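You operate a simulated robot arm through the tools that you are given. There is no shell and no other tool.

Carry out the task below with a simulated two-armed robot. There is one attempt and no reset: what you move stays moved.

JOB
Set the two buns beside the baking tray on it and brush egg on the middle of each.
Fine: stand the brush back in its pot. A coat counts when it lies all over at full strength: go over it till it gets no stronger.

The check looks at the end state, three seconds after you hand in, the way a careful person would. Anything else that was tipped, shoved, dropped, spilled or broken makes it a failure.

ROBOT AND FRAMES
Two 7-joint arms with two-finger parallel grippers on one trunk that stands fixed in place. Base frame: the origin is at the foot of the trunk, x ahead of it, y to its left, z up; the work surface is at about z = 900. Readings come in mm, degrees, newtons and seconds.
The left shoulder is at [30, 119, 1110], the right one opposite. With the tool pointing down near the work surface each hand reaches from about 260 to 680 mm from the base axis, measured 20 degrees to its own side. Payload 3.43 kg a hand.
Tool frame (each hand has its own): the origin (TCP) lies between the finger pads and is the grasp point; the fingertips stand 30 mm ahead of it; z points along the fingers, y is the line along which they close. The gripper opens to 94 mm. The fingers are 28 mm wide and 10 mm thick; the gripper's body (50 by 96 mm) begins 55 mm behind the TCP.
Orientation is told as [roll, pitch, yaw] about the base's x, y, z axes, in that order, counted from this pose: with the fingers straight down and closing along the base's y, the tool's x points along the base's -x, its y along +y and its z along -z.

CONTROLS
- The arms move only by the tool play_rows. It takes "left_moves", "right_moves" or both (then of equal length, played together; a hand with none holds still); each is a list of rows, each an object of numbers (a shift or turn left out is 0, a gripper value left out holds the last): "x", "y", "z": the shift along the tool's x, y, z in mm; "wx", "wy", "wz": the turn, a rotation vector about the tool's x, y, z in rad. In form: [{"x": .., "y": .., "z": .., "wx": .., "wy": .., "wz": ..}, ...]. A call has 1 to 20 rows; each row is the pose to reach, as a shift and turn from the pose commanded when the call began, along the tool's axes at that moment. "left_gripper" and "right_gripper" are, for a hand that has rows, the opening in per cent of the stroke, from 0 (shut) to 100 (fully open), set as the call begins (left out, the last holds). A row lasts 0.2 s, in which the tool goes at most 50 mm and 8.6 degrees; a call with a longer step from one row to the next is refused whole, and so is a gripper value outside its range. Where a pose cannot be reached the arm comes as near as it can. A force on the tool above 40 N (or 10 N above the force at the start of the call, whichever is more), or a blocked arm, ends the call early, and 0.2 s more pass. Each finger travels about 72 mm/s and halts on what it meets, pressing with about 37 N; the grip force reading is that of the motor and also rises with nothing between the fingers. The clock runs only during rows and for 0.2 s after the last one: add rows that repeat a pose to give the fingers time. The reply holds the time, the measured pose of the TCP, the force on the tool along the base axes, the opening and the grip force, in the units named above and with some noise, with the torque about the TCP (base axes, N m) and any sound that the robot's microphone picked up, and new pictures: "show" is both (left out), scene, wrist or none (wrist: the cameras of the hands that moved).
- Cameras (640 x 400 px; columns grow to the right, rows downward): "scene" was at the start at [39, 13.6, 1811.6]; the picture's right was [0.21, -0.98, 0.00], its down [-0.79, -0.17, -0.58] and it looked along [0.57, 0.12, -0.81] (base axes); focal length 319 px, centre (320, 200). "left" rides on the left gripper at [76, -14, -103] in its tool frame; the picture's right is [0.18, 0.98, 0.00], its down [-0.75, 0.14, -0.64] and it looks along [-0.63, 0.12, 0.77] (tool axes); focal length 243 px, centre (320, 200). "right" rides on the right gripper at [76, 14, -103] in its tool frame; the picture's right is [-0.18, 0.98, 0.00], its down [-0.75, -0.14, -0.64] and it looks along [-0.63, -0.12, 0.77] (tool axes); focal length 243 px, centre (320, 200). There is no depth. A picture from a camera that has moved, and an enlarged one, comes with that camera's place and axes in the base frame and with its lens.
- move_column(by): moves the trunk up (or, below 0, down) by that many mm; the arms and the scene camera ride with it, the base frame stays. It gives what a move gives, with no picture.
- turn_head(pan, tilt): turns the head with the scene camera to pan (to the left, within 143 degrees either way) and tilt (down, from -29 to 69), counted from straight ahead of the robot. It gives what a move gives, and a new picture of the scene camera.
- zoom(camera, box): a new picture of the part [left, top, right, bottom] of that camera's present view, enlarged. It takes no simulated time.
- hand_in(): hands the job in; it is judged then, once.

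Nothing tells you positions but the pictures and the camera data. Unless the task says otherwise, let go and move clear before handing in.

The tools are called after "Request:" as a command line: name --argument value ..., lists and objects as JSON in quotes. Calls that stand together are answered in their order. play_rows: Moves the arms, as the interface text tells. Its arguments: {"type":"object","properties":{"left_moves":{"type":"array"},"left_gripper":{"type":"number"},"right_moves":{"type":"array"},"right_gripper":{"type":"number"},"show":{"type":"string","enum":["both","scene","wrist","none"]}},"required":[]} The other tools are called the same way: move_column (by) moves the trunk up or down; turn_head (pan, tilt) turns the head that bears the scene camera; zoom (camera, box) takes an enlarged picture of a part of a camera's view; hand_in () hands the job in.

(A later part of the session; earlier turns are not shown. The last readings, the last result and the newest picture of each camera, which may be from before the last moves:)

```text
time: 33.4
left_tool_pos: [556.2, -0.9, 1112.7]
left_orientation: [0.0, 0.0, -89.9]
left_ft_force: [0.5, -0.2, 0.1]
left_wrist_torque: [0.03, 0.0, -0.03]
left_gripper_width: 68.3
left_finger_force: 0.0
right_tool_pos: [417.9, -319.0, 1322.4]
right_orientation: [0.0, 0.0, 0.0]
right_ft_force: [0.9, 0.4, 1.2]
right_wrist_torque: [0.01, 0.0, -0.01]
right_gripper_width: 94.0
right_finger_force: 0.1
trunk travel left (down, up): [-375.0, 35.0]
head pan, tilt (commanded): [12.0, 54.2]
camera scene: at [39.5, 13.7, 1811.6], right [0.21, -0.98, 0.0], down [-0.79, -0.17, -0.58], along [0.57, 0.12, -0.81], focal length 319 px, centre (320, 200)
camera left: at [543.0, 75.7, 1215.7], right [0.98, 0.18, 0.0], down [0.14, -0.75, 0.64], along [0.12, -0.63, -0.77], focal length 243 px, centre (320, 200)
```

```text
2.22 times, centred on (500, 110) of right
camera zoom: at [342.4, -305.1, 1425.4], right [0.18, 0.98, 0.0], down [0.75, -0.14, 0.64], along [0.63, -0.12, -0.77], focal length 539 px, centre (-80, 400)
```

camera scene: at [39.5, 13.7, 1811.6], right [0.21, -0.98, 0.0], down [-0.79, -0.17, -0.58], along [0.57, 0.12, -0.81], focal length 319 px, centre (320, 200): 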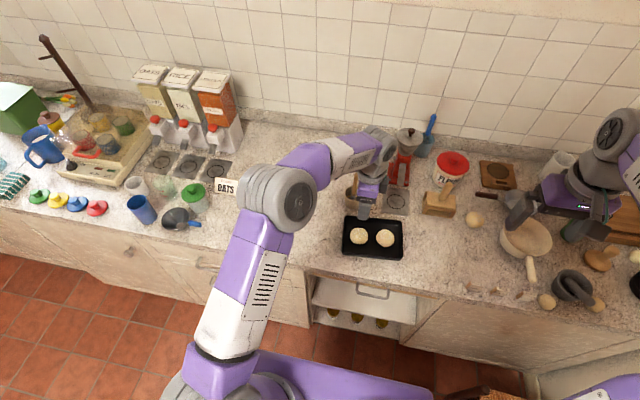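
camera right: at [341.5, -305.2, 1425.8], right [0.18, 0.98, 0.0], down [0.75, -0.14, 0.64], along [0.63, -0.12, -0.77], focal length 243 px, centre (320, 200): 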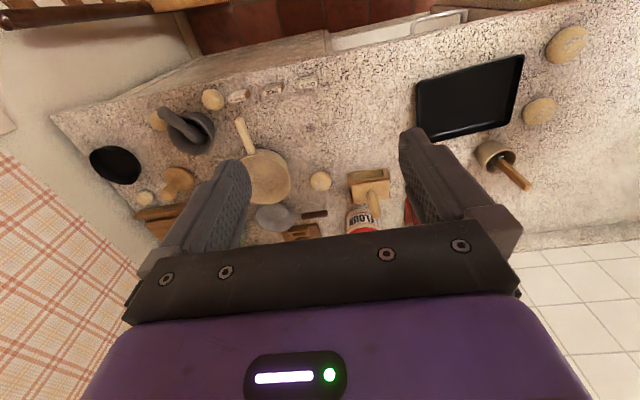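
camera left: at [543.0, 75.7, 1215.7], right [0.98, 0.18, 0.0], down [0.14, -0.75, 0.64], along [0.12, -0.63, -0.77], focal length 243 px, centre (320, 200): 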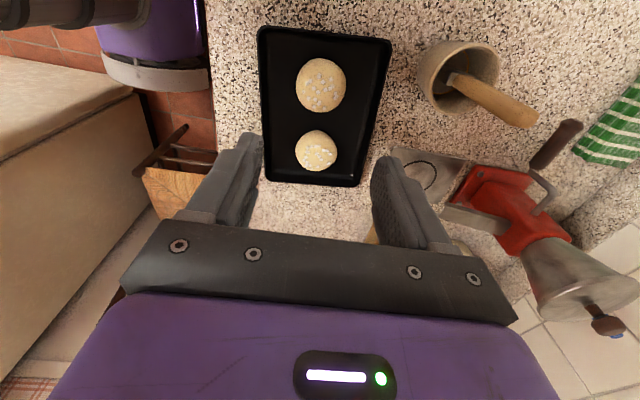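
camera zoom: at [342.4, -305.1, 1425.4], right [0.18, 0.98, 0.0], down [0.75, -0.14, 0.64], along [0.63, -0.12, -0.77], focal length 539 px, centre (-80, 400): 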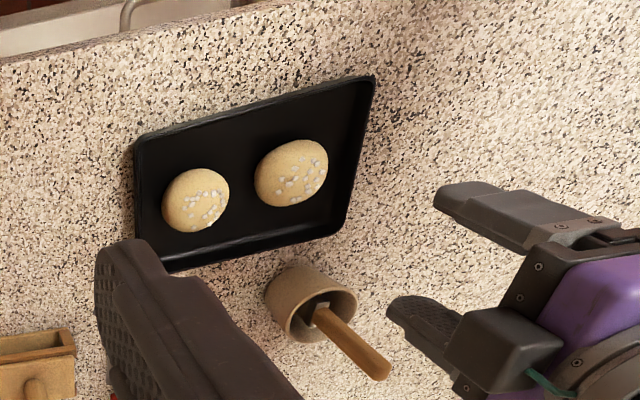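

The handle is flat, about 12 mm thick along y and 20 mm wide along x, so I'll grip it from the robot's side with the tool tilted forward, fingers closing along y. I bring the hand back and turn it to yaw 0 first.

Request:
play_rows --left_moves '[{"x": 5, "y": -10, "z": -10, "wz": -0.143}, {"x": 10, "y": -25, "z": -20, "wz": -0.286}, {"x": 15, "y": -40, "z": -30, "wz": -0.429}, {"x": 20, "y": -55, "z": -40, "wz": -0.571}, {"x": 25, "y": -70, "z": -40, "wz": -0.714}, {"x": 30, "y": -85, "z": -40, "wz": -0.857}, {"x": 35, "y": -95, "z": -40, "wz": -1.0}, {"x": 38, "y": -105, "z": -40, "wz": -1.143}, {"x": 40, "y": -110, "z": -40, "wz": -1.286}, {"x": 40, "y": -110, "z": -40, "wz": -1.429}, {"x": 40, "y": -110, "z": -40, "wz": -1.571}, {"x": 40, "y": -110, "z": -40, "wz": -1.571}]' --left_gripper 60 --show "scene"

```text
time: 36.0
left_tool_pos: [448.0, 37.6, 1153.2]
left_orientation: [-0.1, 0.0, 0.1]
left_ft_force: [0.6, 0.8, 0.5]
left_wrist_torque: [0.01, -0.01, 0.03]
left_gripper_width: 56.4
left_finger_force: 0.1
right_tool_pos: [417.2, -319.0, 1322.7]
right_orientation: [-0.1, 0.0, 0.0]
right_ft_force: [-0.4, -0.1, -0.2]
right_wrist_torque: [0.0, 0.02, -0.01]
right_gripper_width: 93.9
right_finger_force: 0.0
trunk travel left (down, up): [-375.0, 35.0]
head pan, tilt (commanded): [12.0, 54.2]
camera scene: at [39.1, 13.7, 1811.6], right [0.21, -0.98, 0.0], down [-0.79, -0.17, -0.58], along [0.57, 0.12, -0.81], focal length 319 px, centre (320, 200)
```

scene: 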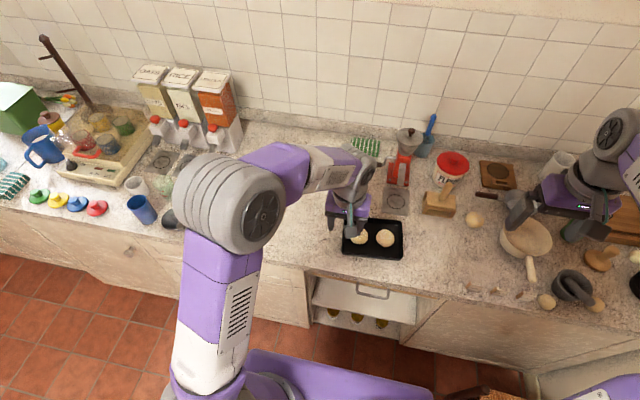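

The hand is at yaw 0 and clear of everything. I tilt the tool 60° so the fingers point forward.

Request:
play_rows --left_moves '[{"wy": -0.1}, {"wy": -0.25}, {"wy": -0.4}, {"wy": -0.55}, {"wy": -0.7}, {"wy": -0.85}, {"wy": -0.97}, {"wy": -1.047}, {"wy": -1.047}]' --show "both"

```text
time: 38.0
left_tool_pos: [448.1, 37.8, 1152.5]
left_orientation: [0.1, -60.1, -0.2]
left_ft_force: [-0.8, 1.5, -0.9]
left_wrist_torque: [-0.01, 0.01, 0.0]
left_gripper_width: 56.8
left_finger_force: 0.1
right_tool_pos: [418.0, -320.0, 1322.8]
right_orientation: [0.1, 0.0, 0.0]
right_ft_force: [-0.3, 0.3, 0.6]
right_wrist_torque: [0.0, 0.0, -0.01]
right_gripper_width: 93.9
right_finger_force: 0.0
trunk travel left (down, up): [-375.0, 35.0]
head pan, tilt (commanded): [12.0, 54.2]
camera scene: at [39.0, 13.7, 1811.6], right [0.21, -0.98, 0.0], down [-0.79, -0.17, -0.58], along [0.57, 0.12, -0.81], focal length 319 px, centre (320, 200)
camera left: at [321.8, 24.2, 1137.8], right [-0.09, 0.98, -0.16], down [-0.18, 0.14, 0.97], along [0.98, 0.12, 0.16], focal length 243 px, centre (320, 200)
```

scene: 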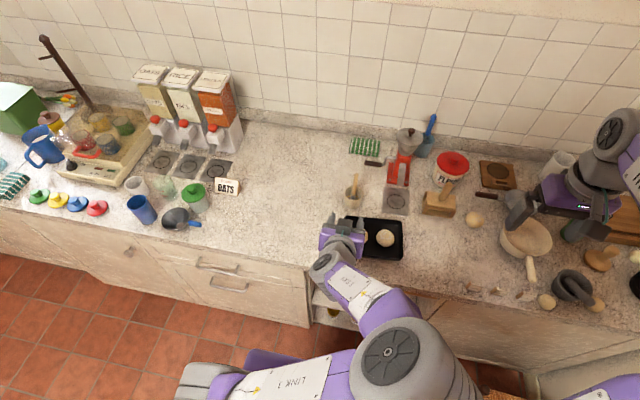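
left: 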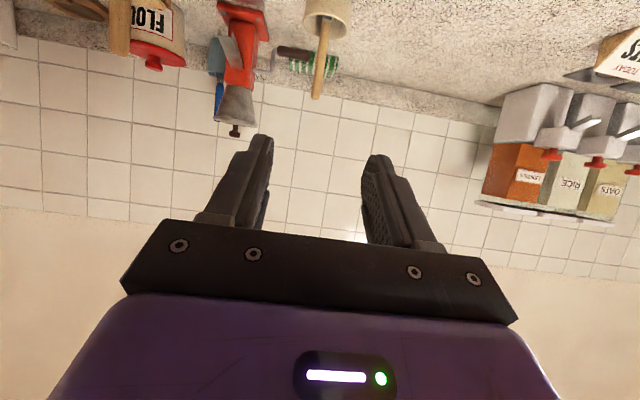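

The tilt works and the handle reads at about (692, 38), upright. I move to a standoff about 50 mm short of it at z≈1015.

Request:
play_rows --left_moves '[{"x": 2, "z": 20}, {"x": 5, "z": 55}, {"x": 9, "z": 92}, {"x": 13, "z": 130}, {"x": 17, "z": 168}, {"x": 20, "z": 205}, {"x": 23, "z": 235}, {"x": 23, "z": 235}, {"x": 23, "z": 235}]' --show "both"

```text
time: 40.0
left_tool_pos: [642.2, 37.6, 1014.5]
left_orientation: [0.1, -60.1, -0.1]
left_ft_force: [0.2, 0.8, 0.4]
left_wrist_torque: [-0.01, -0.02, -0.02]
left_gripper_width: 56.2
left_finger_force: 0.1
right_tool_pos: [417.2, -319.2, 1322.6]
right_orientation: [0.0, 0.0, 0.1]
right_ft_force: [0.1, 0.1, 0.3]
right_wrist_torque: [-0.03, -0.01, 0.01]
right_gripper_width: 94.1
right_finger_force: 0.1
trunk travel left (down, up): [-375.0, 35.0]
head pan, tilt (commanded): [12.0, 54.2]
camera scene: at [39.5, 13.7, 1811.6], right [0.21, -0.98, 0.0], down [-0.79, -0.17, -0.58], along [0.57, 0.12, -0.81], focal length 319 px, centre (320, 200)
camera left: at [514.8, 23.9, 1001.1], right [-0.09, 0.98, -0.16], down [-0.18, 0.14, 0.97], along [0.98, 0.12, 0.16], focal length 243 px, centre (320, 200)
```

scene: 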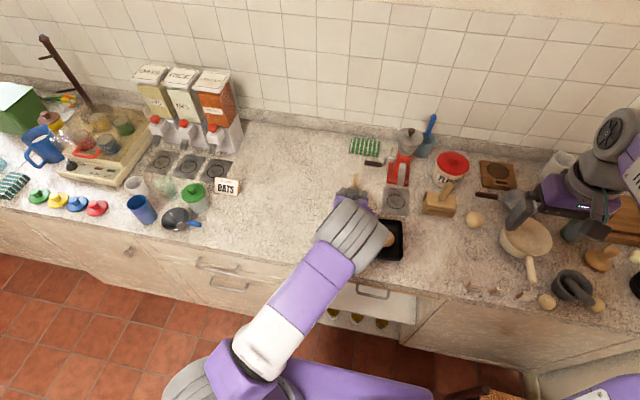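
left: 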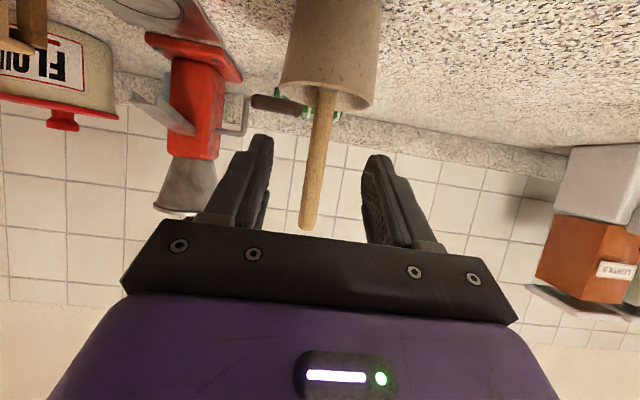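

The handle stands between the open fingers, leaning about 3° toward +y at its top. I roll the tool slightly to match and advance onto it.

Request:
play_rows --left_moves '[{"wx": 0.03, "wz": -0.052}, {"x": -5, "z": 8.7, "wx": 0.03, "wz": -0.052}, {"x": -12, "z": 20.8, "wx": 0.03, "wz": -0.052}, {"x": -18, "z": 31, "wx": 0.03, "wz": -0.052}, {"x": -22, "z": 38, "wx": 0.03, "wz": -0.052}, {"x": -24.5, "z": 42.4, "wx": 0.03, "wz": -0.052}, {"x": -24.5, "z": 42.4, "wx": 0.03, "wz": -0.052}]' --show "both"

```text
time: 41.6
left_tool_pos: [688.4, 39.3, 1015.6]
left_orientation: [-6.8, -59.9, 6.0]
left_ft_force: [0.2, -0.7, -0.3]
left_wrist_torque: [0.01, 0.02, -0.01]
left_gripper_width: 56.2
left_finger_force: 0.1
right_tool_pos: [417.9, -320.2, 1321.5]
right_orientation: [0.1, 0.0, 0.0]
right_ft_force: [0.0, -0.8, 0.5]
right_wrist_torque: [-0.02, 0.01, 0.0]
right_gripper_width: 93.8
right_finger_force: 0.0
trunk travel left (down, up): [-375.0, 35.0]
head pan, tilt (commanded): [12.0, 54.2]
camera scene: at [38.9, 13.6, 1811.6], right [0.21, -0.98, 0.0], down [-0.79, -0.17, -0.58], along [0.57, 0.12, -0.81], focal length 319 px, centre (320, 200)
camera left: at [562.7, 23.7, 1002.8], right [-0.09, 0.97, -0.22], down [-0.18, 0.2, 0.96], along [0.98, 0.13, 0.16], focal length 243 px, centre (320, 200)
```

scene: 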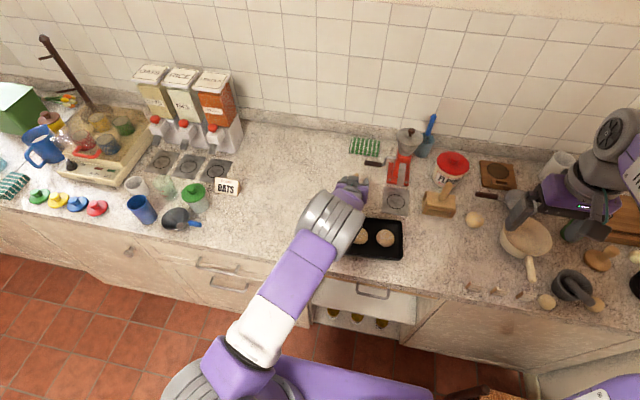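
left: 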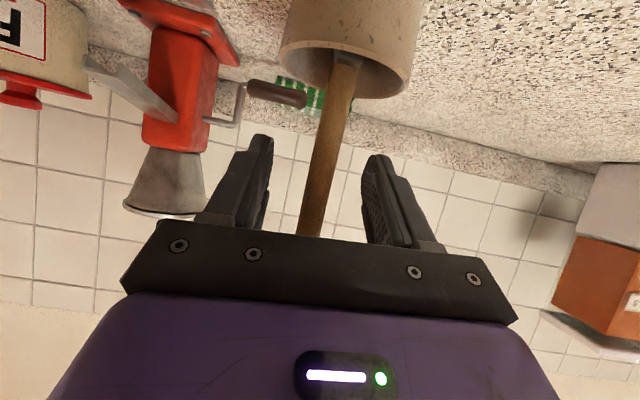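

The handle is between the pads now. I'll zoom in to check its tilt relative to the fingers before closing.

Request:
zoom --camera "left" --box '[220, 20, 440, 260]'

Request:
zoom --camera "scene" --box '[310, 150, 430, 270]'

```text
1.67 times, centred on (330, 140) of left
camera zoom: at [562.7, 23.7, 1002.8], right [-0.09, 0.97, -0.22], down [-0.18, 0.2, 0.96], along [0.98, 0.13, 0.16], focal length 404 px, centre (303, 300)
```

zoom: 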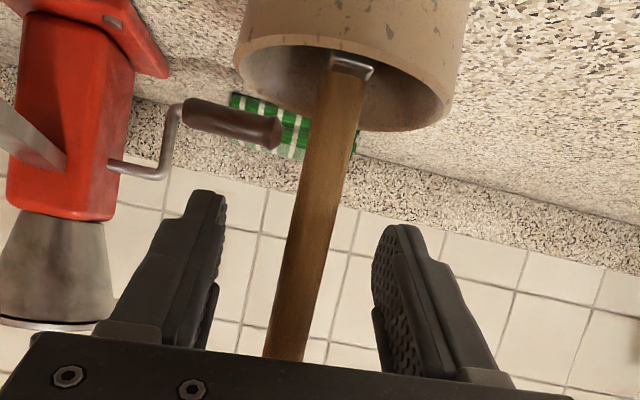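

```text
3.33 times, centred on (370, 210) of scene
camera zoom: at [38.9, 13.6, 1811.6], right [0.21, -0.98, 0.0], down [-0.79, -0.17, -0.58], along [0.57, 0.12, -0.81], focal length 1062 px, centre (153, 167)
```

zoom: 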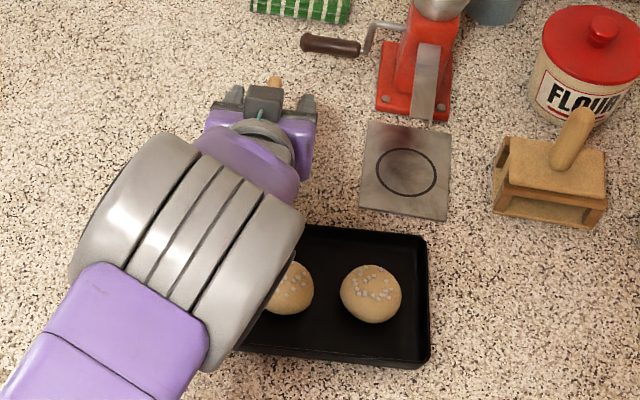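

The handle is centred at the grasp point but I over-rolled by about 2.7°. I turn back that much and then close on it.

Request:
play_rows --left_moves '[{"wx": -0.012, "wz": 0.021}, {"wx": -0.024, "wz": 0.0416}, {"wx": -0.024, "wz": 0.0416}]' --show "none"

Request:
zoom --camera "left" --box '[220, 20, 440, 260]'

```text
time: 42.4
left_tool_pos: [688.6, 38.2, 1016.1]
left_orientation: [-1.2, -59.9, 1.2]
left_ft_force: [-0.4, -0.4, 0.0]
left_wrist_torque: [0.0, -0.01, 0.0]
left_gripper_width: 56.7
left_finger_force: 0.0
right_tool_pos: [417.2, -319.8, 1322.8]
right_orientation: [0.1, 0.0, 0.0]
right_ft_force: [-0.5, -0.4, 0.4]
right_wrist_torque: [0.01, 0.01, 0.03]
right_gripper_width: 93.9
right_finger_force: 0.1
trunk travel left (down, up): [-375.0, 35.0]
head pan, tilt (commanded): [12.0, 54.2]
```

```text
1.67 times, centred on (330, 140) of left
camera zoom: at [562.8, 24.6, 1001.9], right [-0.09, 0.98, -0.17], down [-0.18, 0.15, 0.97], along [0.98, 0.12, 0.16], focal length 404 px, centre (303, 300)
```

zoom: 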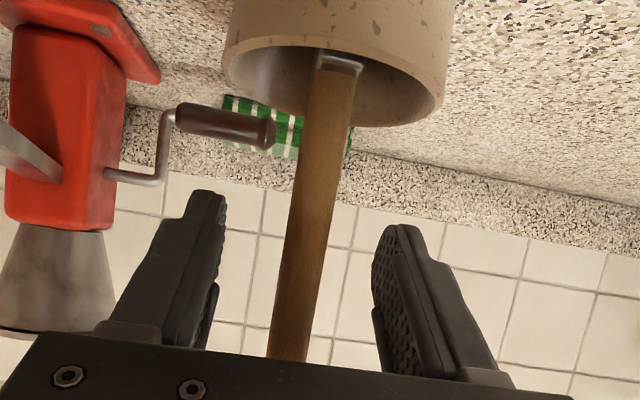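

The handle is now parallel to the pads and centred. I close the gripper on it.

Request:
play_rows --left_moves '[{"z": 0}, {"z": 0}, {"z": 0}, {"z": 0}]' --left_gripper 0 --show "wrist"

```text
time: 43.4
left_tool_pos: [689.4, 38.2, 1015.6]
left_orientation: [-1.4, -60.0, 1.3]
left_ft_force: [0.5, 1.2, -1.3]
left_wrist_torque: [0.03, -0.01, -0.02]
left_gripper_width: 16.4
left_finger_force: 37.3
right_tool_pos: [416.7, -318.7, 1322.8]
right_orientation: [0.0, 0.0, 0.0]
right_ft_force: [0.3, -0.7, -0.2]
right_wrist_torque: [0.0, 0.0, 0.01]
right_gripper_width: 94.0
right_finger_force: 0.1
trunk travel left (down, up): [-375.0, 35.0]
head pan, tilt (commanded): [12.0, 54.2]
camera left: at [562.8, 24.6, 1001.9], right [-0.09, 0.98, -0.17], down [-0.18, 0.15, 0.97], along [0.98, 0.12, 0.16], focal length 243 px, centre (320, 200)
```

left: 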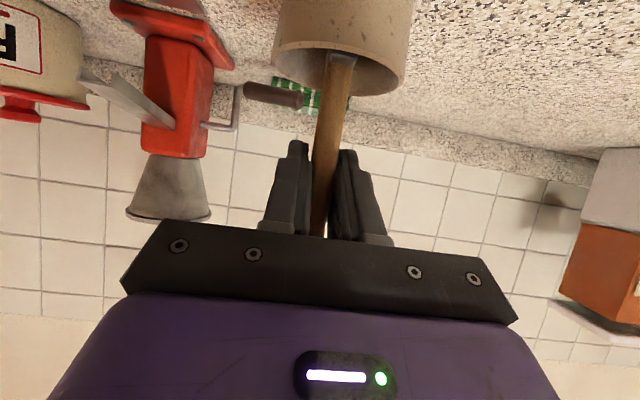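

The brush is gripped, 16 mm across. I lift it a little first to check the pot stays put.

Request:
play_rows --left_moves '[{"x": -3.5, "z": -2}, {"x": -8.7, "z": -5}, {"x": -17.3, "z": -10}, {"x": -17.3, "z": -10}]' --show "wrist"

```text
time: 44.4
left_tool_pos: [689.3, 38.1, 1034.6]
left_orientation: [-1.4, -60.0, 1.2]
left_ft_force: [0.4, -1.2, 0.3]
left_wrist_torque: [0.01, -0.03, 0.0]
left_gripper_width: 16.1
left_finger_force: 36.8
right_tool_pos: [417.4, -319.0, 1324.0]
right_orientation: [0.0, 0.0, 0.0]
right_ft_force: [0.6, 0.1, -0.2]
right_wrist_torque: [-0.02, 0.0, -0.02]
right_gripper_width: 94.1
right_finger_force: 0.0
trunk travel left (down, up): [-375.0, 35.0]
head pan, tilt (commanded): [12.0, 54.2]
camera left: at [562.5, 24.4, 1021.4], right [-0.09, 0.98, -0.17], down [-0.18, 0.15, 0.97], along [0.98, 0.12, 0.16], focal length 243 px, centre (320, 200)
```

left: 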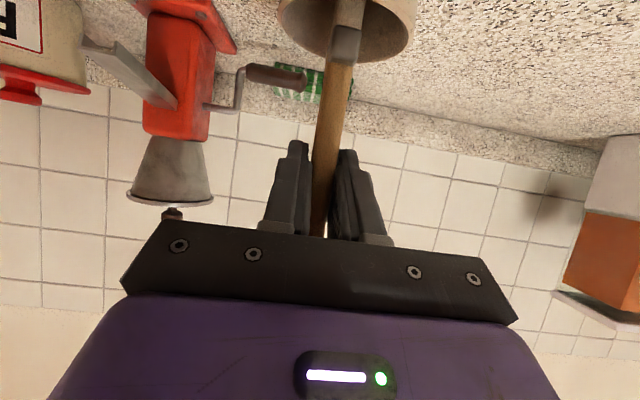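

The ferrule rises out cleanly and the pot hasn't moved. I raise the brush clear of the rim, straight up.

Request:
play_rows --left_moves '[{"x": -8.7, "z": -5}, {"x": -20, "z": -11.5}, {"x": -34, "z": -19.6}, {"x": -48, "z": -27.7}, {"x": -60, "z": -34.6}, {"x": -69.3, "z": -40}, {"x": -69.3, "z": -40}, {"x": -69.3, "z": -40}, {"x": -69.3, "z": -40}]' --show "both"

Request:
zoom --camera "left" --box '[220, 0, 440, 240]'

Request:
zoom --camera "scene" --box '[320, 150, 420, 270]'

Request:
zoom --camera "right" --box '[400, 20, 640, 200]'

```text
time: 46.4
left_tool_pos: [690.2, 39.1, 1113.2]
left_orientation: [-1.4, -59.9, 1.3]
left_ft_force: [0.2, -0.3, -0.4]
left_wrist_torque: [0.03, -0.01, -0.02]
left_gripper_width: 16.0
left_finger_force: 36.9
right_tool_pos: [416.4, -318.2, 1322.2]
right_orientation: [0.0, -0.1, -0.1]
right_ft_force: [0.3, 0.2, 0.6]
right_wrist_torque: [0.0, 0.0, 0.02]
right_gripper_width: 93.8
right_finger_force: 0.0
trunk travel left (down, up): [-375.0, 35.0]
head pan, tilt (commanded): [12.0, 54.2]
camera scene: at [39.1, 13.6, 1811.6], right [0.21, -0.98, 0.0], down [-0.79, -0.17, -0.58], along [0.57, 0.12, -0.81], focal length 319 px, centre (320, 200)
camera left: at [563.1, 25.2, 1100.9], right [-0.09, 0.98, -0.17], down [-0.18, 0.15, 0.97], along [0.98, 0.12, 0.16], focal length 243 px, centre (320, 200)
```

scene: 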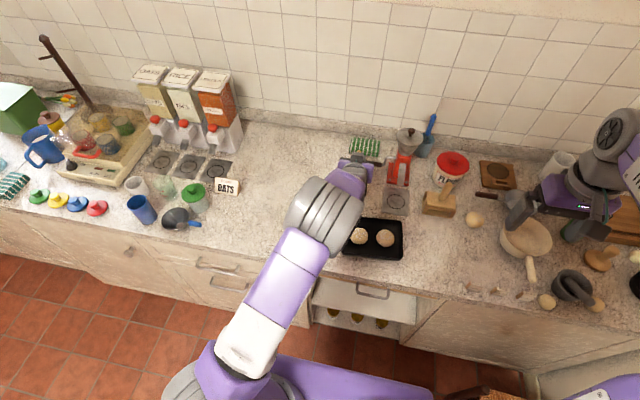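
left: 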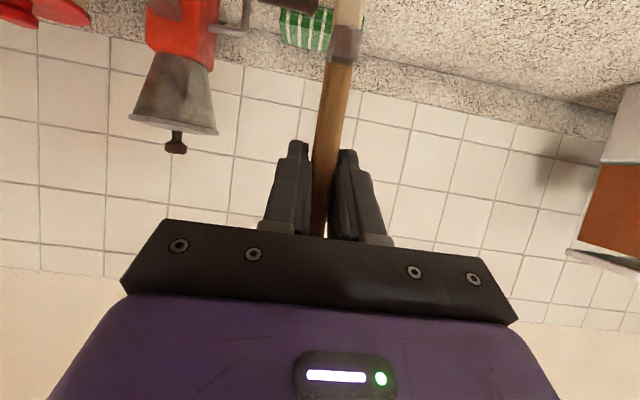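

```text
1.67 times, centred on (330, 120) of left
camera zoom: at [563.1, 25.2, 1100.9], right [-0.09, 0.98, -0.17], down [-0.18, 0.15, 0.97], along [0.98, 0.12, 0.16], focal length 404 px, centre (303, 333)
```

zoom: 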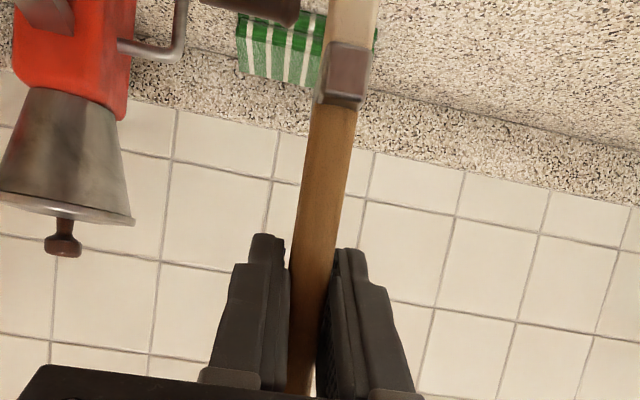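

```text
3.33 times, centred on (370, 210) of scene
camera zoom: at [39.1, 13.6, 1811.6], right [0.21, -0.98, 0.0], down [-0.79, -0.17, -0.58], along [0.57, 0.12, -0.81], focal length 1062 px, centre (153, 167)
```

zoom: 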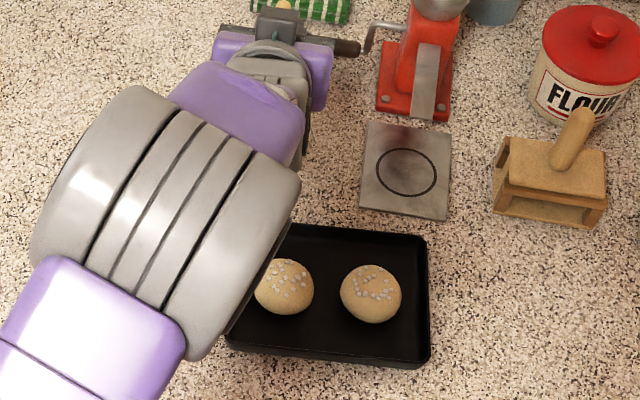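

```text
2.22 times, centred on (520, 110) of right
camera zoom: at [342.1, -305.1, 1425.5], right [0.18, 0.98, 0.0], down [0.75, -0.14, 0.64], along [0.63, -0.12, -0.77], focal length 539 px, centre (-124, 400)
```

zoom: 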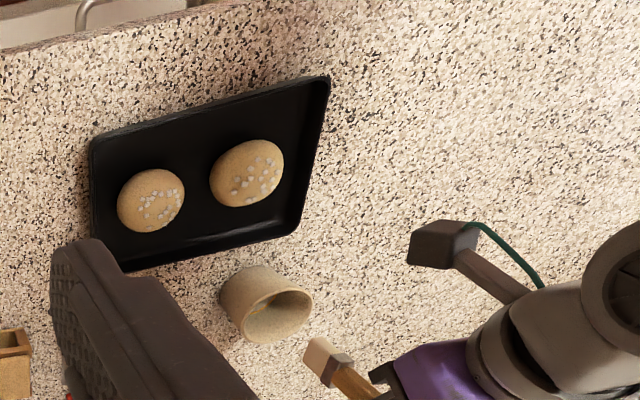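

The brush is out and clear of the pot. I'll zoom on the bristles to find the tip's place relative to the hand.

Request:
zoom --camera "right" --box '[490, 130, 590, 210]'

Request:
zoom --camera "right" --box '[430, 60, 540, 140]'

```text
5.00 times, centred on (540, 170) of right
camera zoom: at [342.1, -305.1, 1425.5], right [0.18, 0.98, 0.0], down [0.75, -0.14, 0.64], along [0.63, -0.12, -0.77], focal length 1213 px, centre (-780, 350)
```

zoom: 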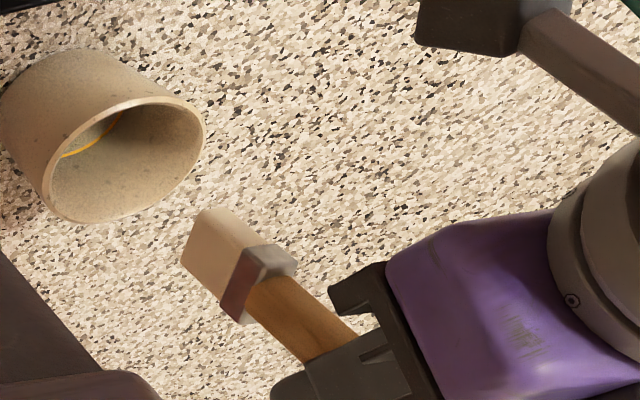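

```text
5.00 times, centred on (485, 100) of right
camera zoom: at [342.1, -305.1, 1425.5], right [0.18, 0.98, 0.0], down [0.75, -0.14, 0.64], along [0.63, -0.12, -0.77], focal length 1213 px, centre (-505, 700)
```

zoom: 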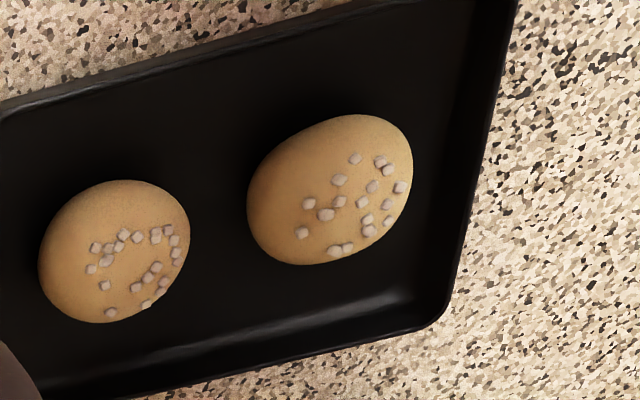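

The bristle tip (about 24 mm along x, 13 mm along y) lies about 102 mm below the grasp point, and amber egg shows at the pot's bottom. I carry the brush back at this height to above the left bun at (559, -2).

Request:
play_rows --left_moves '[{"x": 6, "y": -3.5, "z": -10}, {"x": 15, "y": -9, "z": -26}, {"x": 27, "y": -16, "z": -46}, {"x": 39, "y": -23.5, "z": -67}, {"x": 51, "y": -30.5, "z": -88}, {"x": 61, "y": -36.5, "z": -105}, {"x": 66.9, "y": -40, "z": -115}, {"x": 66.9, "y": -40, "z": -115}, {"x": 66.9, "y": -40, "z": -115}]' --show "both"

Request:
zoom --camera "right" --box '[430, 40, 590, 160]'

Request:
zoom --camera "scene" --box '[320, 170, 420, 270]'

```text
time: 48.4
left_tool_pos: [556.5, 0.0, 1114.0]
left_orientation: [-1.4, -59.9, 1.2]
left_ft_force: [0.1, -0.3, -0.6]
left_wrist_torque: [0.0, 0.02, 0.02]
left_gripper_width: 16.1
left_finger_force: 36.8
right_tool_pos: [418.1, -319.2, 1321.3]
right_orientation: [-0.1, -0.1, 0.1]
right_ft_force: [-0.4, 0.1, 0.5]
right_wrist_torque: [0.01, -0.01, -0.03]
right_gripper_width: 93.9
right_finger_force: 0.0
trunk travel left (down, up): [-375.0, 35.0]
head pan, tilt (commanded): [12.0, 54.2]
camera scene: at [38.9, 13.5, 1811.6], right [0.21, -0.98, 0.0], down [-0.79, -0.17, -0.58], along [0.57, 0.12, -0.81], focal length 319 px, centre (320, 200)
camera left: at [429.7, -13.4, 1100.7], right [-0.09, 0.98, -0.17], down [-0.18, 0.15, 0.97], along [0.98, 0.12, 0.16], focal length 243 px, centre (320, 200)
```

scene: 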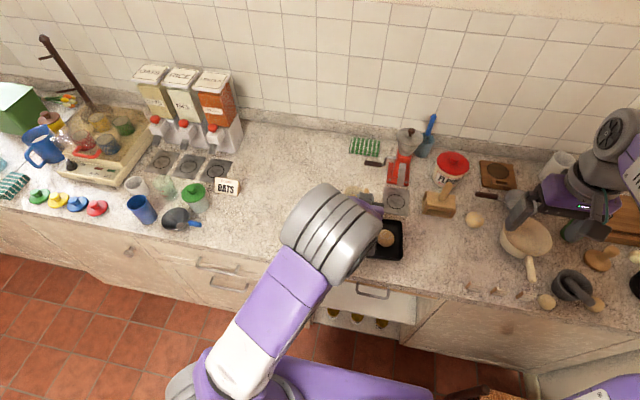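
left: 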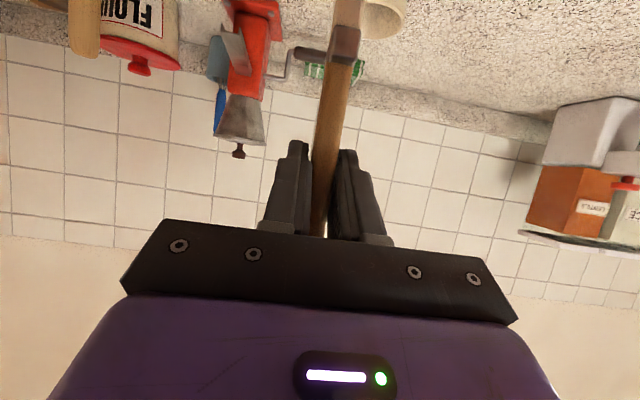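

```text
3.33 times, centred on (510, 100) of right
camera zoom: at [341.9, -305.2, 1425.5], right [0.18, 0.98, 0.0], down [0.75, -0.14, 0.64], along [0.63, -0.12, -0.77], focal length 809 px, centre (-313, 533)
```

zoom: 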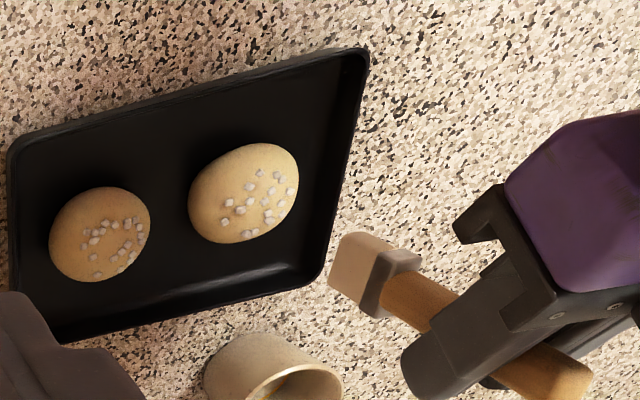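

```text
4.00 times, centred on (370, 220) of scene
camera zoom: at [38.9, 13.5, 1811.6], right [0.21, -0.98, 0.0], down [-0.79, -0.17, -0.58], along [0.57, 0.12, -0.81], focal length 1275 px, centre (120, 120)
```

zoom: 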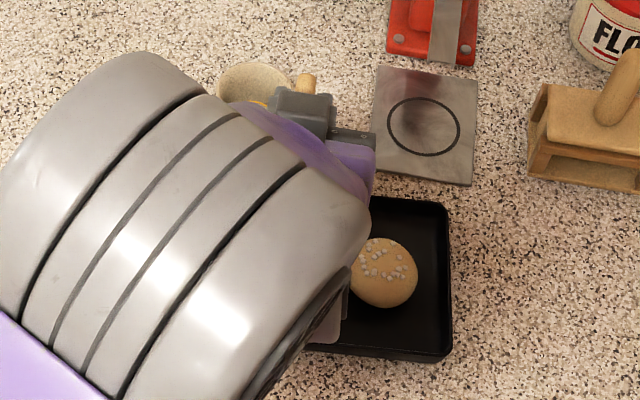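

The brush hovers over the left bun, and the right wrist camera sees both buns well. I lower by 50 mm and check the alignment from there.

Request:
play_rows --left_moves '[{"x": 8.7, "z": 5}, {"x": 20.8, "z": 12}, {"x": 33, "z": 19}, {"x": 43.3, "z": 25, "y": 0.6}, {"x": 43.3, "z": 25, "y": 0.6}]' --show "none"

Request:
zoom --camera "right" --box '[440, 50, 540, 130]'

Request:
zoom --camera "left" --box '[240, 0, 440, 125]'

```text
time: 49.6
left_tool_pos: [557.2, -0.5, 1064.5]
left_orientation: [-1.4, -60.0, 1.2]
left_ft_force: [-0.5, -0.2, 0.1]
left_wrist_torque: [0.04, 0.02, -0.04]
left_gripper_width: 16.3
left_finger_force: 37.2
right_tool_pos: [416.9, -318.3, 1321.8]
right_orientation: [0.0, 0.0, 0.0]
right_ft_force: [0.1, -0.5, 0.2]
right_wrist_torque: [0.03, 0.0, 0.02]
right_gripper_width: 93.9
right_finger_force: 0.1
trunk travel left (down, up): [-375.0, 35.0]
head pan, tilt (commanded): [12.0, 54.2]
```

```text
5.00 times, centred on (490, 90) of right
camera zoom: at [341.8, -305.1, 1425.6], right [0.18, 0.98, 0.0], down [0.75, -0.14, 0.64], along [0.63, -0.12, -0.77], focal length 1213 px, centre (-530, 750)
```

zoom: 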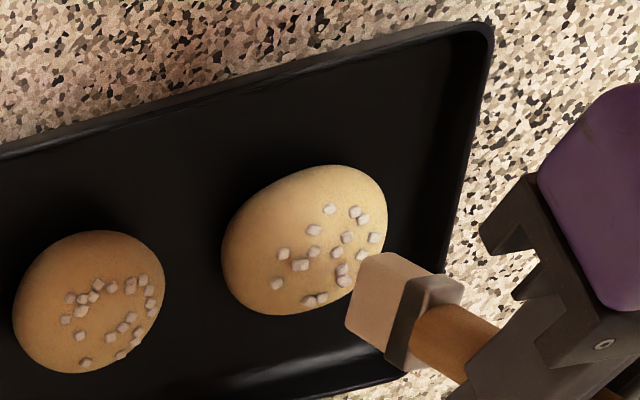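

```text
3.20 times, centred on (340, 62) of left
camera zoom: at [430.7, -15.4, 1050.9], right [-0.09, 0.98, -0.17], down [-0.18, 0.15, 0.97], along [0.98, 0.12, 0.16], focal length 776 px, centre (256, 640)
```

zoom: 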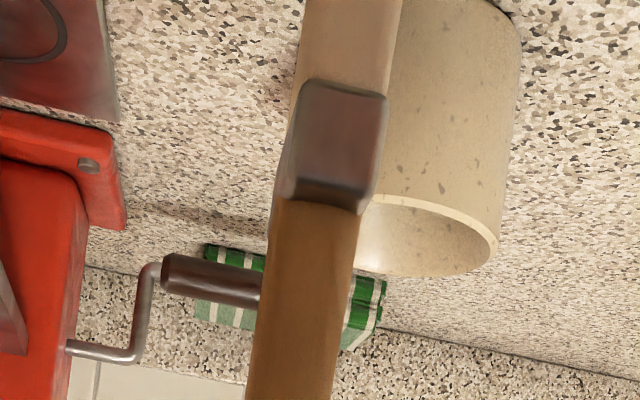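

The tip is heading for the middle of the left bun's top. I lower 12 mm, then in small steps while watching the force.

Request:
play_rows --left_moves '[{"x": 5.2, "z": 3}, {"x": 10.4, "z": 6}, {"x": 10.4, "z": 6}]' --show "none"

Request:
zoom --camera "right" --box '[440, 50, 540, 130]'

Request:
play_rows --left_moves '[{"x": 2.6, "z": 1.5}, {"x": 4.3, "z": 2.5}, {"x": 4.3, "z": 2.5}]' --show "none"

Request:
zoom --camera "right" --box '[440, 50, 540, 130]'

```text
time: 50.4
left_tool_pos: [556.4, -1.6, 1052.6]
left_orientation: [-1.4, -60.0, 1.2]
left_ft_force: [-0.7, 1.2, 0.1]
left_wrist_torque: [-0.02, -0.02, 0.0]
left_gripper_width: 16.4
left_finger_force: 37.0
right_tool_pos: [417.7, -320.3, 1323.4]
right_orientation: [0.1, 0.0, 0.0]
right_ft_force: [-0.2, -0.1, 0.2]
right_wrist_torque: [0.03, -0.02, 0.0]
right_gripper_width: 94.1
right_finger_force: 0.0
trunk travel left (down, up): [-375.0, 35.0]
head pan, tilt (commanded): [12.0, 54.2]
```

```text
5.00 times, centred on (490, 90) of right
camera zoom: at [342.0, -305.1, 1425.5], right [0.18, 0.98, 0.0], down [0.75, -0.14, 0.64], along [0.63, -0.12, -0.77], focal length 1213 px, centre (-530, 750)
```

zoom: 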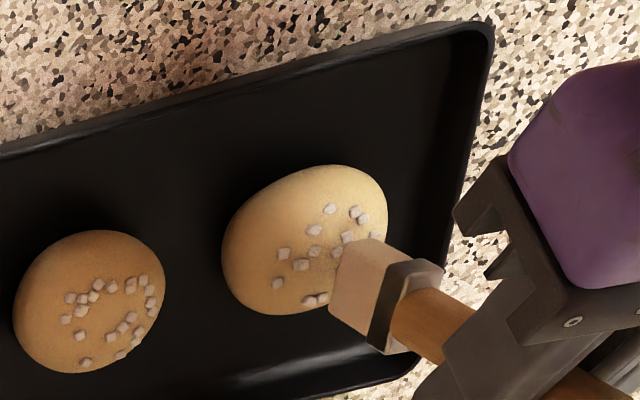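

```text
time: 51.2
left_tool_pos: [556.2, 0.7, 1046.8]
left_orientation: [-1.5, -60.1, 1.1]
left_ft_force: [0.5, 0.4, -0.7]
left_wrist_torque: [-0.05, 0.0, -0.02]
left_gripper_width: 16.0
left_finger_force: 37.1
right_tool_pos: [417.6, -318.7, 1322.6]
right_orientation: [0.0, 0.0, -0.1]
right_ft_force: [-0.2, 0.3, 1.5]
right_wrist_torque: [-0.01, -0.01, -0.01]
right_gripper_width: 93.9
right_finger_force: 0.1
trunk travel left (down, up): [-375.0, 35.0]
head pan, tilt (commanded): [12.0, 54.2]
```

```text
5.00 times, centred on (490, 90) of right
camera zoom: at [342.0, -305.1, 1425.5], right [0.18, 0.98, 0.0], down [0.75, -0.14, 0.64], along [0.63, -0.12, -0.77], focal length 1213 px, centre (-530, 750)
```

zoom: 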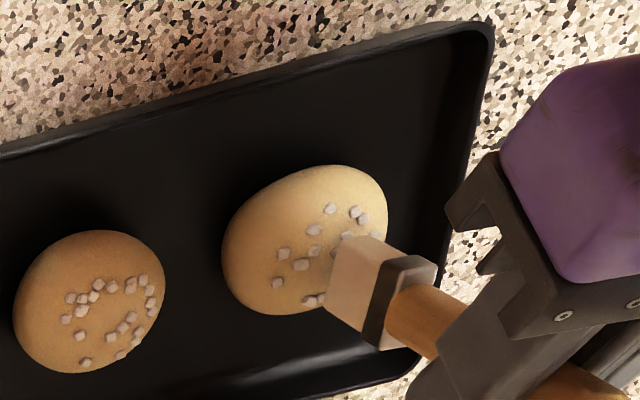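

There is no contact yet, with the tip at roughly z=945. I keep stepping down.

Request:
play_rows --left_moves '[{"x": 1.7, "z": 1}, {"x": 3.5, "z": 2}, {"x": 3.5, "z": 2}]' --show "none"

Request:
play_rows --left_moves '[{"x": 1.3, "z": 0.75}, {"x": 2.6, "z": 1.5}, {"x": 2.6, "z": 1.5}]' --show "none"

Request:
zoom --camera "right" --box '[440, 50, 540, 130]'

```text
time: 52.0
left_tool_pos: [557.5, -1.0, 1044.0]
left_orientation: [-1.4, -59.9, 1.2]
left_ft_force: [0.1, -0.1, -0.5]
left_wrist_torque: [0.01, 0.03, -0.03]
left_gripper_width: 16.3
left_finger_force: 36.6
right_tool_pos: [417.2, -318.2, 1323.2]
right_orientation: [0.0, 0.1, -0.1]
right_ft_force: [0.7, -1.0, -0.7]
right_wrist_torque: [0.04, 0.0, -0.01]
right_gripper_width: 94.0
right_finger_force: 0.0
trunk travel left (down, up): [-375.0, 35.0]
head pan, tilt (commanded): [12.0, 54.2]
```

```text
time: 52.8
left_tool_pos: [555.7, -1.5, 1042.7]
left_orientation: [-1.4, -60.0, 1.4]
left_ft_force: [-0.6, 0.3, 6.0]
left_wrist_torque: [0.04, -0.04, -0.02]
left_gripper_width: 16.2
left_finger_force: 36.9
right_tool_pos: [417.1, -319.4, 1322.5]
right_orientation: [0.0, 0.1, 0.0]
right_ft_force: [-0.6, -0.5, 0.3]
right_wrist_torque: [0.01, 0.0, -0.03]
right_gripper_width: 94.2
right_finger_force: 0.0
trunk travel left (down, up): [-375.0, 35.0]
head pan, tilt (commanded): [12.0, 54.2]
```

```text
5.00 times, centred on (490, 90) of right
camera zoom: at [341.5, -305.1, 1425.7], right [0.18, 0.98, 0.0], down [0.75, -0.14, 0.64], along [0.63, -0.12, -0.77], focal length 1213 px, centre (-530, 750)
```

zoom: 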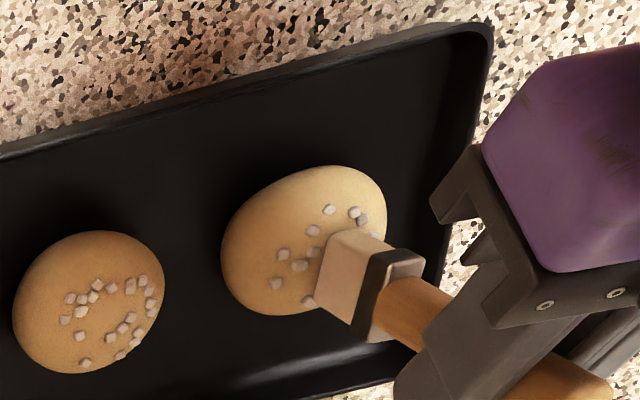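

Light contact at 6 N means the bristles rest on the middle of the left bun. I make short gentle strokes and look at the coat.

Request:
play_rows --left_moves '[{"y": 3}, {"y": 6}, {"y": 6}, {"y": 3}, {"y": 0}, {"y": -3}, {"y": -6}, {"y": -6}, {"y": -3}, {"y": 0}]' --show "none"

Request:
zoom --camera "right" --box '[440, 50, 540, 130]'

```text
time: 55.0
left_tool_pos: [554.3, -2.3, 1041.3]
left_orientation: [-1.7, -59.9, 1.2]
left_ft_force: [0.1, -4.0, 5.9]
left_wrist_torque: [-0.35, -0.01, 0.0]
left_gripper_width: 16.2
left_finger_force: 36.9
right_tool_pos: [416.3, -318.8, 1322.6]
right_orientation: [0.1, 0.0, 0.0]
right_ft_force: [-0.1, -0.5, -0.2]
right_wrist_torque: [-0.03, 0.02, 0.0]
right_gripper_width: 94.0
right_finger_force: 0.0
trunk travel left (down, up): [-375.0, 35.0]
head pan, tilt (commanded): [12.0, 54.2]
```

```text
5.00 times, centred on (490, 90) of right
camera zoom: at [341.3, -305.5, 1425.6], right [0.18, 0.98, 0.0], down [0.75, -0.14, 0.64], along [0.63, -0.12, -0.77], focal length 1213 px, centre (-530, 750)
```

zoom: 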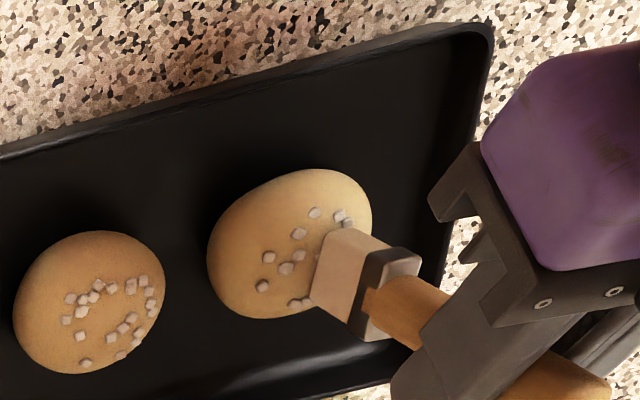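

The bun was dragged a few millimetres, so that was too firm. I lift the brush to look at the coat and the bun's new place.

Request:
play_rows --left_moves '[{"x": -8.7, "z": -5}, {"x": -26, "z": -15}, {"x": -43, "z": -25}, {"x": -52, "z": -30}, {"x": -52, "z": -30}]' --show "none"

Request:
zoom --camera "right" --box '[440, 50, 540, 130]'

Request:
zoom --camera "right" --box '[470, 70, 530, 118]'

```text
time: 56.2
left_tool_pos: [556.6, 0.6, 1098.4]
left_orientation: [-1.2, -60.1, 1.2]
left_ft_force: [0.4, -0.3, -1.2]
left_wrist_torque: [0.03, -0.04, -0.03]
left_gripper_width: 16.3
left_finger_force: 36.8
right_tool_pos: [417.3, -319.8, 1321.3]
right_orientation: [0.0, 0.0, -0.1]
right_ft_force: [0.0, -0.1, 0.9]
right_wrist_torque: [0.01, 0.03, 0.01]
right_gripper_width: 94.0
right_finger_force: 0.1
trunk travel left (down, up): [-375.0, 35.0]
head pan, tilt (commanded): [12.0, 54.2]
```

```text
5.00 times, centred on (490, 90) of right
camera zoom: at [342.2, -305.1, 1425.5], right [0.18, 0.98, 0.0], down [0.75, -0.14, 0.64], along [0.63, -0.12, -0.77], focal length 1213 px, centre (-530, 750)
```

zoom: 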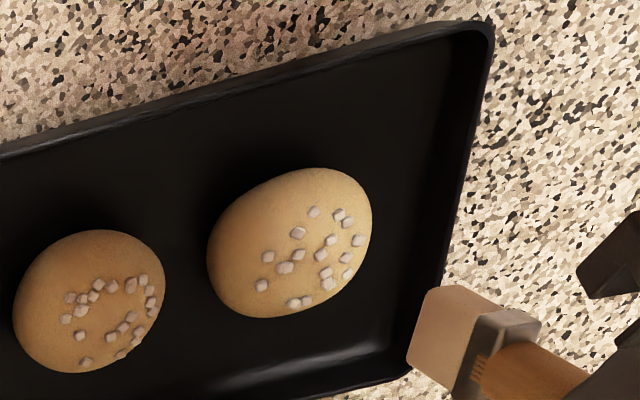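

```text
8.33 times, centred on (500, 94) of right
camera zoom: at [342.2, -305.1, 1425.5], right [0.18, 0.98, 0.0], down [0.75, -0.14, 0.64], along [0.63, -0.12, -0.77], focal length 2022 px, centre (-1180, 1083)
```

zoom: 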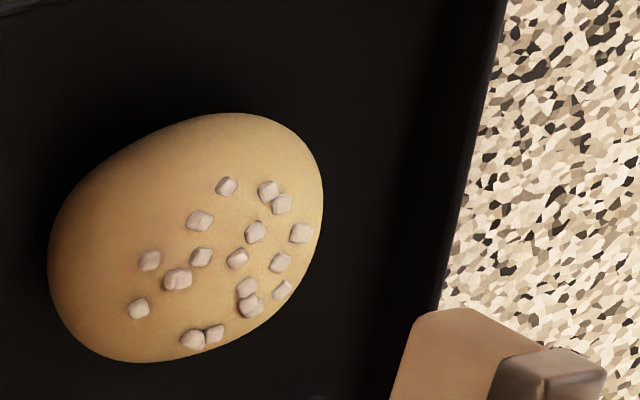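

No coat shows yet, so the brush may not have picked up egg. I'll look into the pot.

Request:
zoom --camera "scene" --box '[330, 160, 390, 220]'

Request:
zoom --camera "right" --box '[470, 120, 550, 180]'

Request:
zoom --camera "scene" --box '[120, 160, 420, 270]'

```text
6.67 times, centred on (360, 190) of scene
camera zoom: at [39.2, 13.6, 1811.6], right [0.21, -0.98, 0.0], down [-0.79, -0.17, -0.58], along [0.57, 0.12, -0.81], focal length 2124 px, centre (53, 267)
```

zoom: 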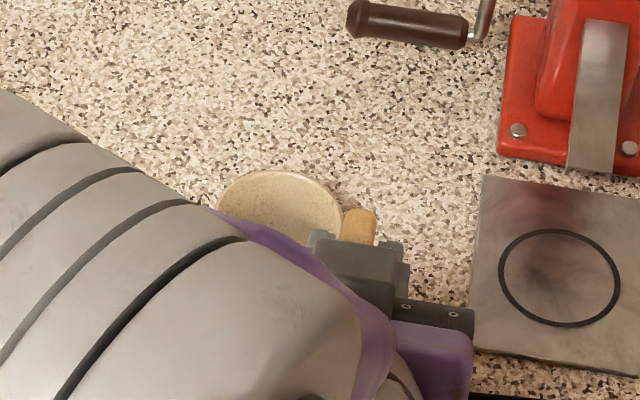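

```text
6.67 times, centred on (510, 150) of right
camera zoom: at [342.2, -305.1, 1425.5], right [0.18, 0.98, 0.0], down [0.75, -0.14, 0.64], along [0.63, -0.12, -0.77], focal length 1618 px, centre (-947, 533)
```

zoom: 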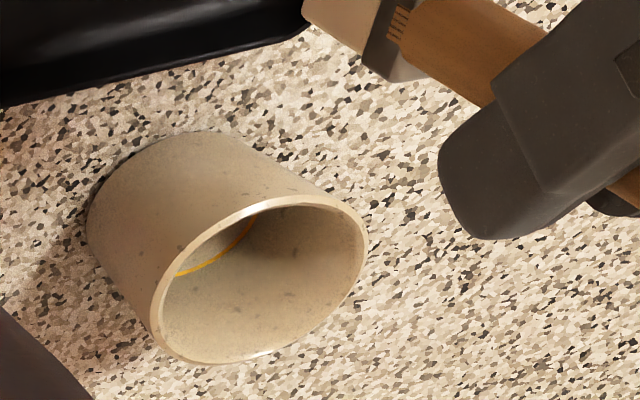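

```text
2.13 times, centred on (270, 215) of scene
camera zoom: at [39.2, 13.6, 1811.6], right [0.21, -0.98, 0.0], down [-0.79, -0.17, -0.58], along [0.57, 0.12, -0.81], focal length 680 px, centre (427, 168)
```

zoom: 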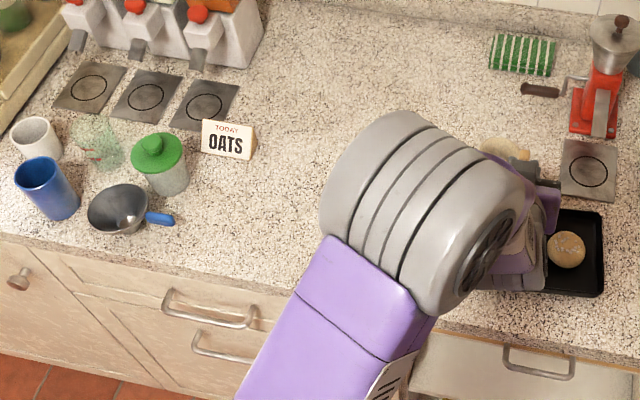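

The orange ring in the pot looks like the egg's surface, close to the level where the tip stood. I'll check the brush's pose in the grip before dipping it properly.

Request:
zoom --camera "right" --box '[480, 80, 600, 170]'

Request:
zoom --camera "left" --box '[220, 0, 440, 240]'

```text
4.44 times, centred on (540, 125) of right
camera zoom: at [342.2, -305.1, 1425.5], right [0.18, 0.98, 0.0], down [0.75, -0.14, 0.64], along [0.63, -0.12, -0.77], focal length 1078 px, centre (-658, 533)
```

zoom: 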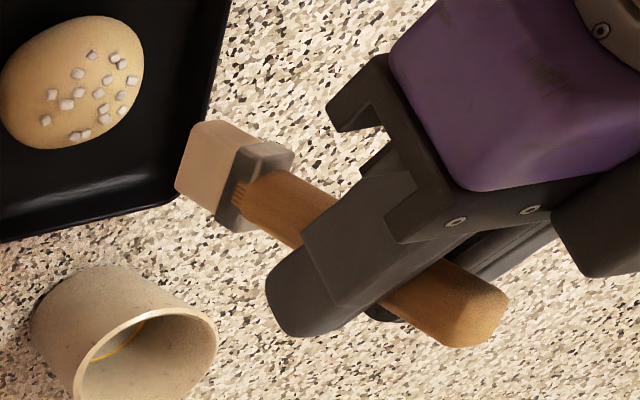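

```text
1.67 times, centred on (330, 120) of left
camera zoom: at [430.6, -13.3, 1086.2], right [-0.09, 0.98, -0.17], down [-0.18, 0.15, 0.97], along [0.98, 0.12, 0.16], focal length 404 px, centre (303, 333)
```

zoom: 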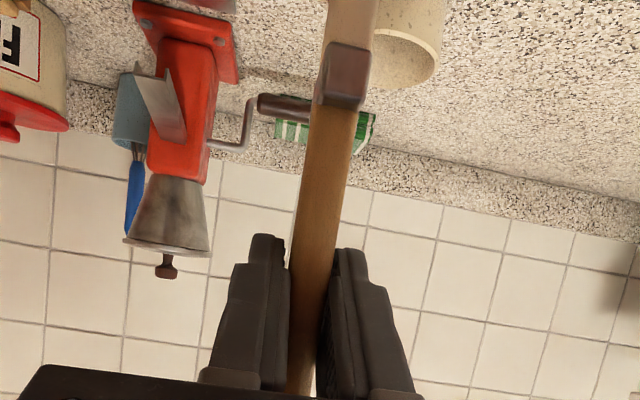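

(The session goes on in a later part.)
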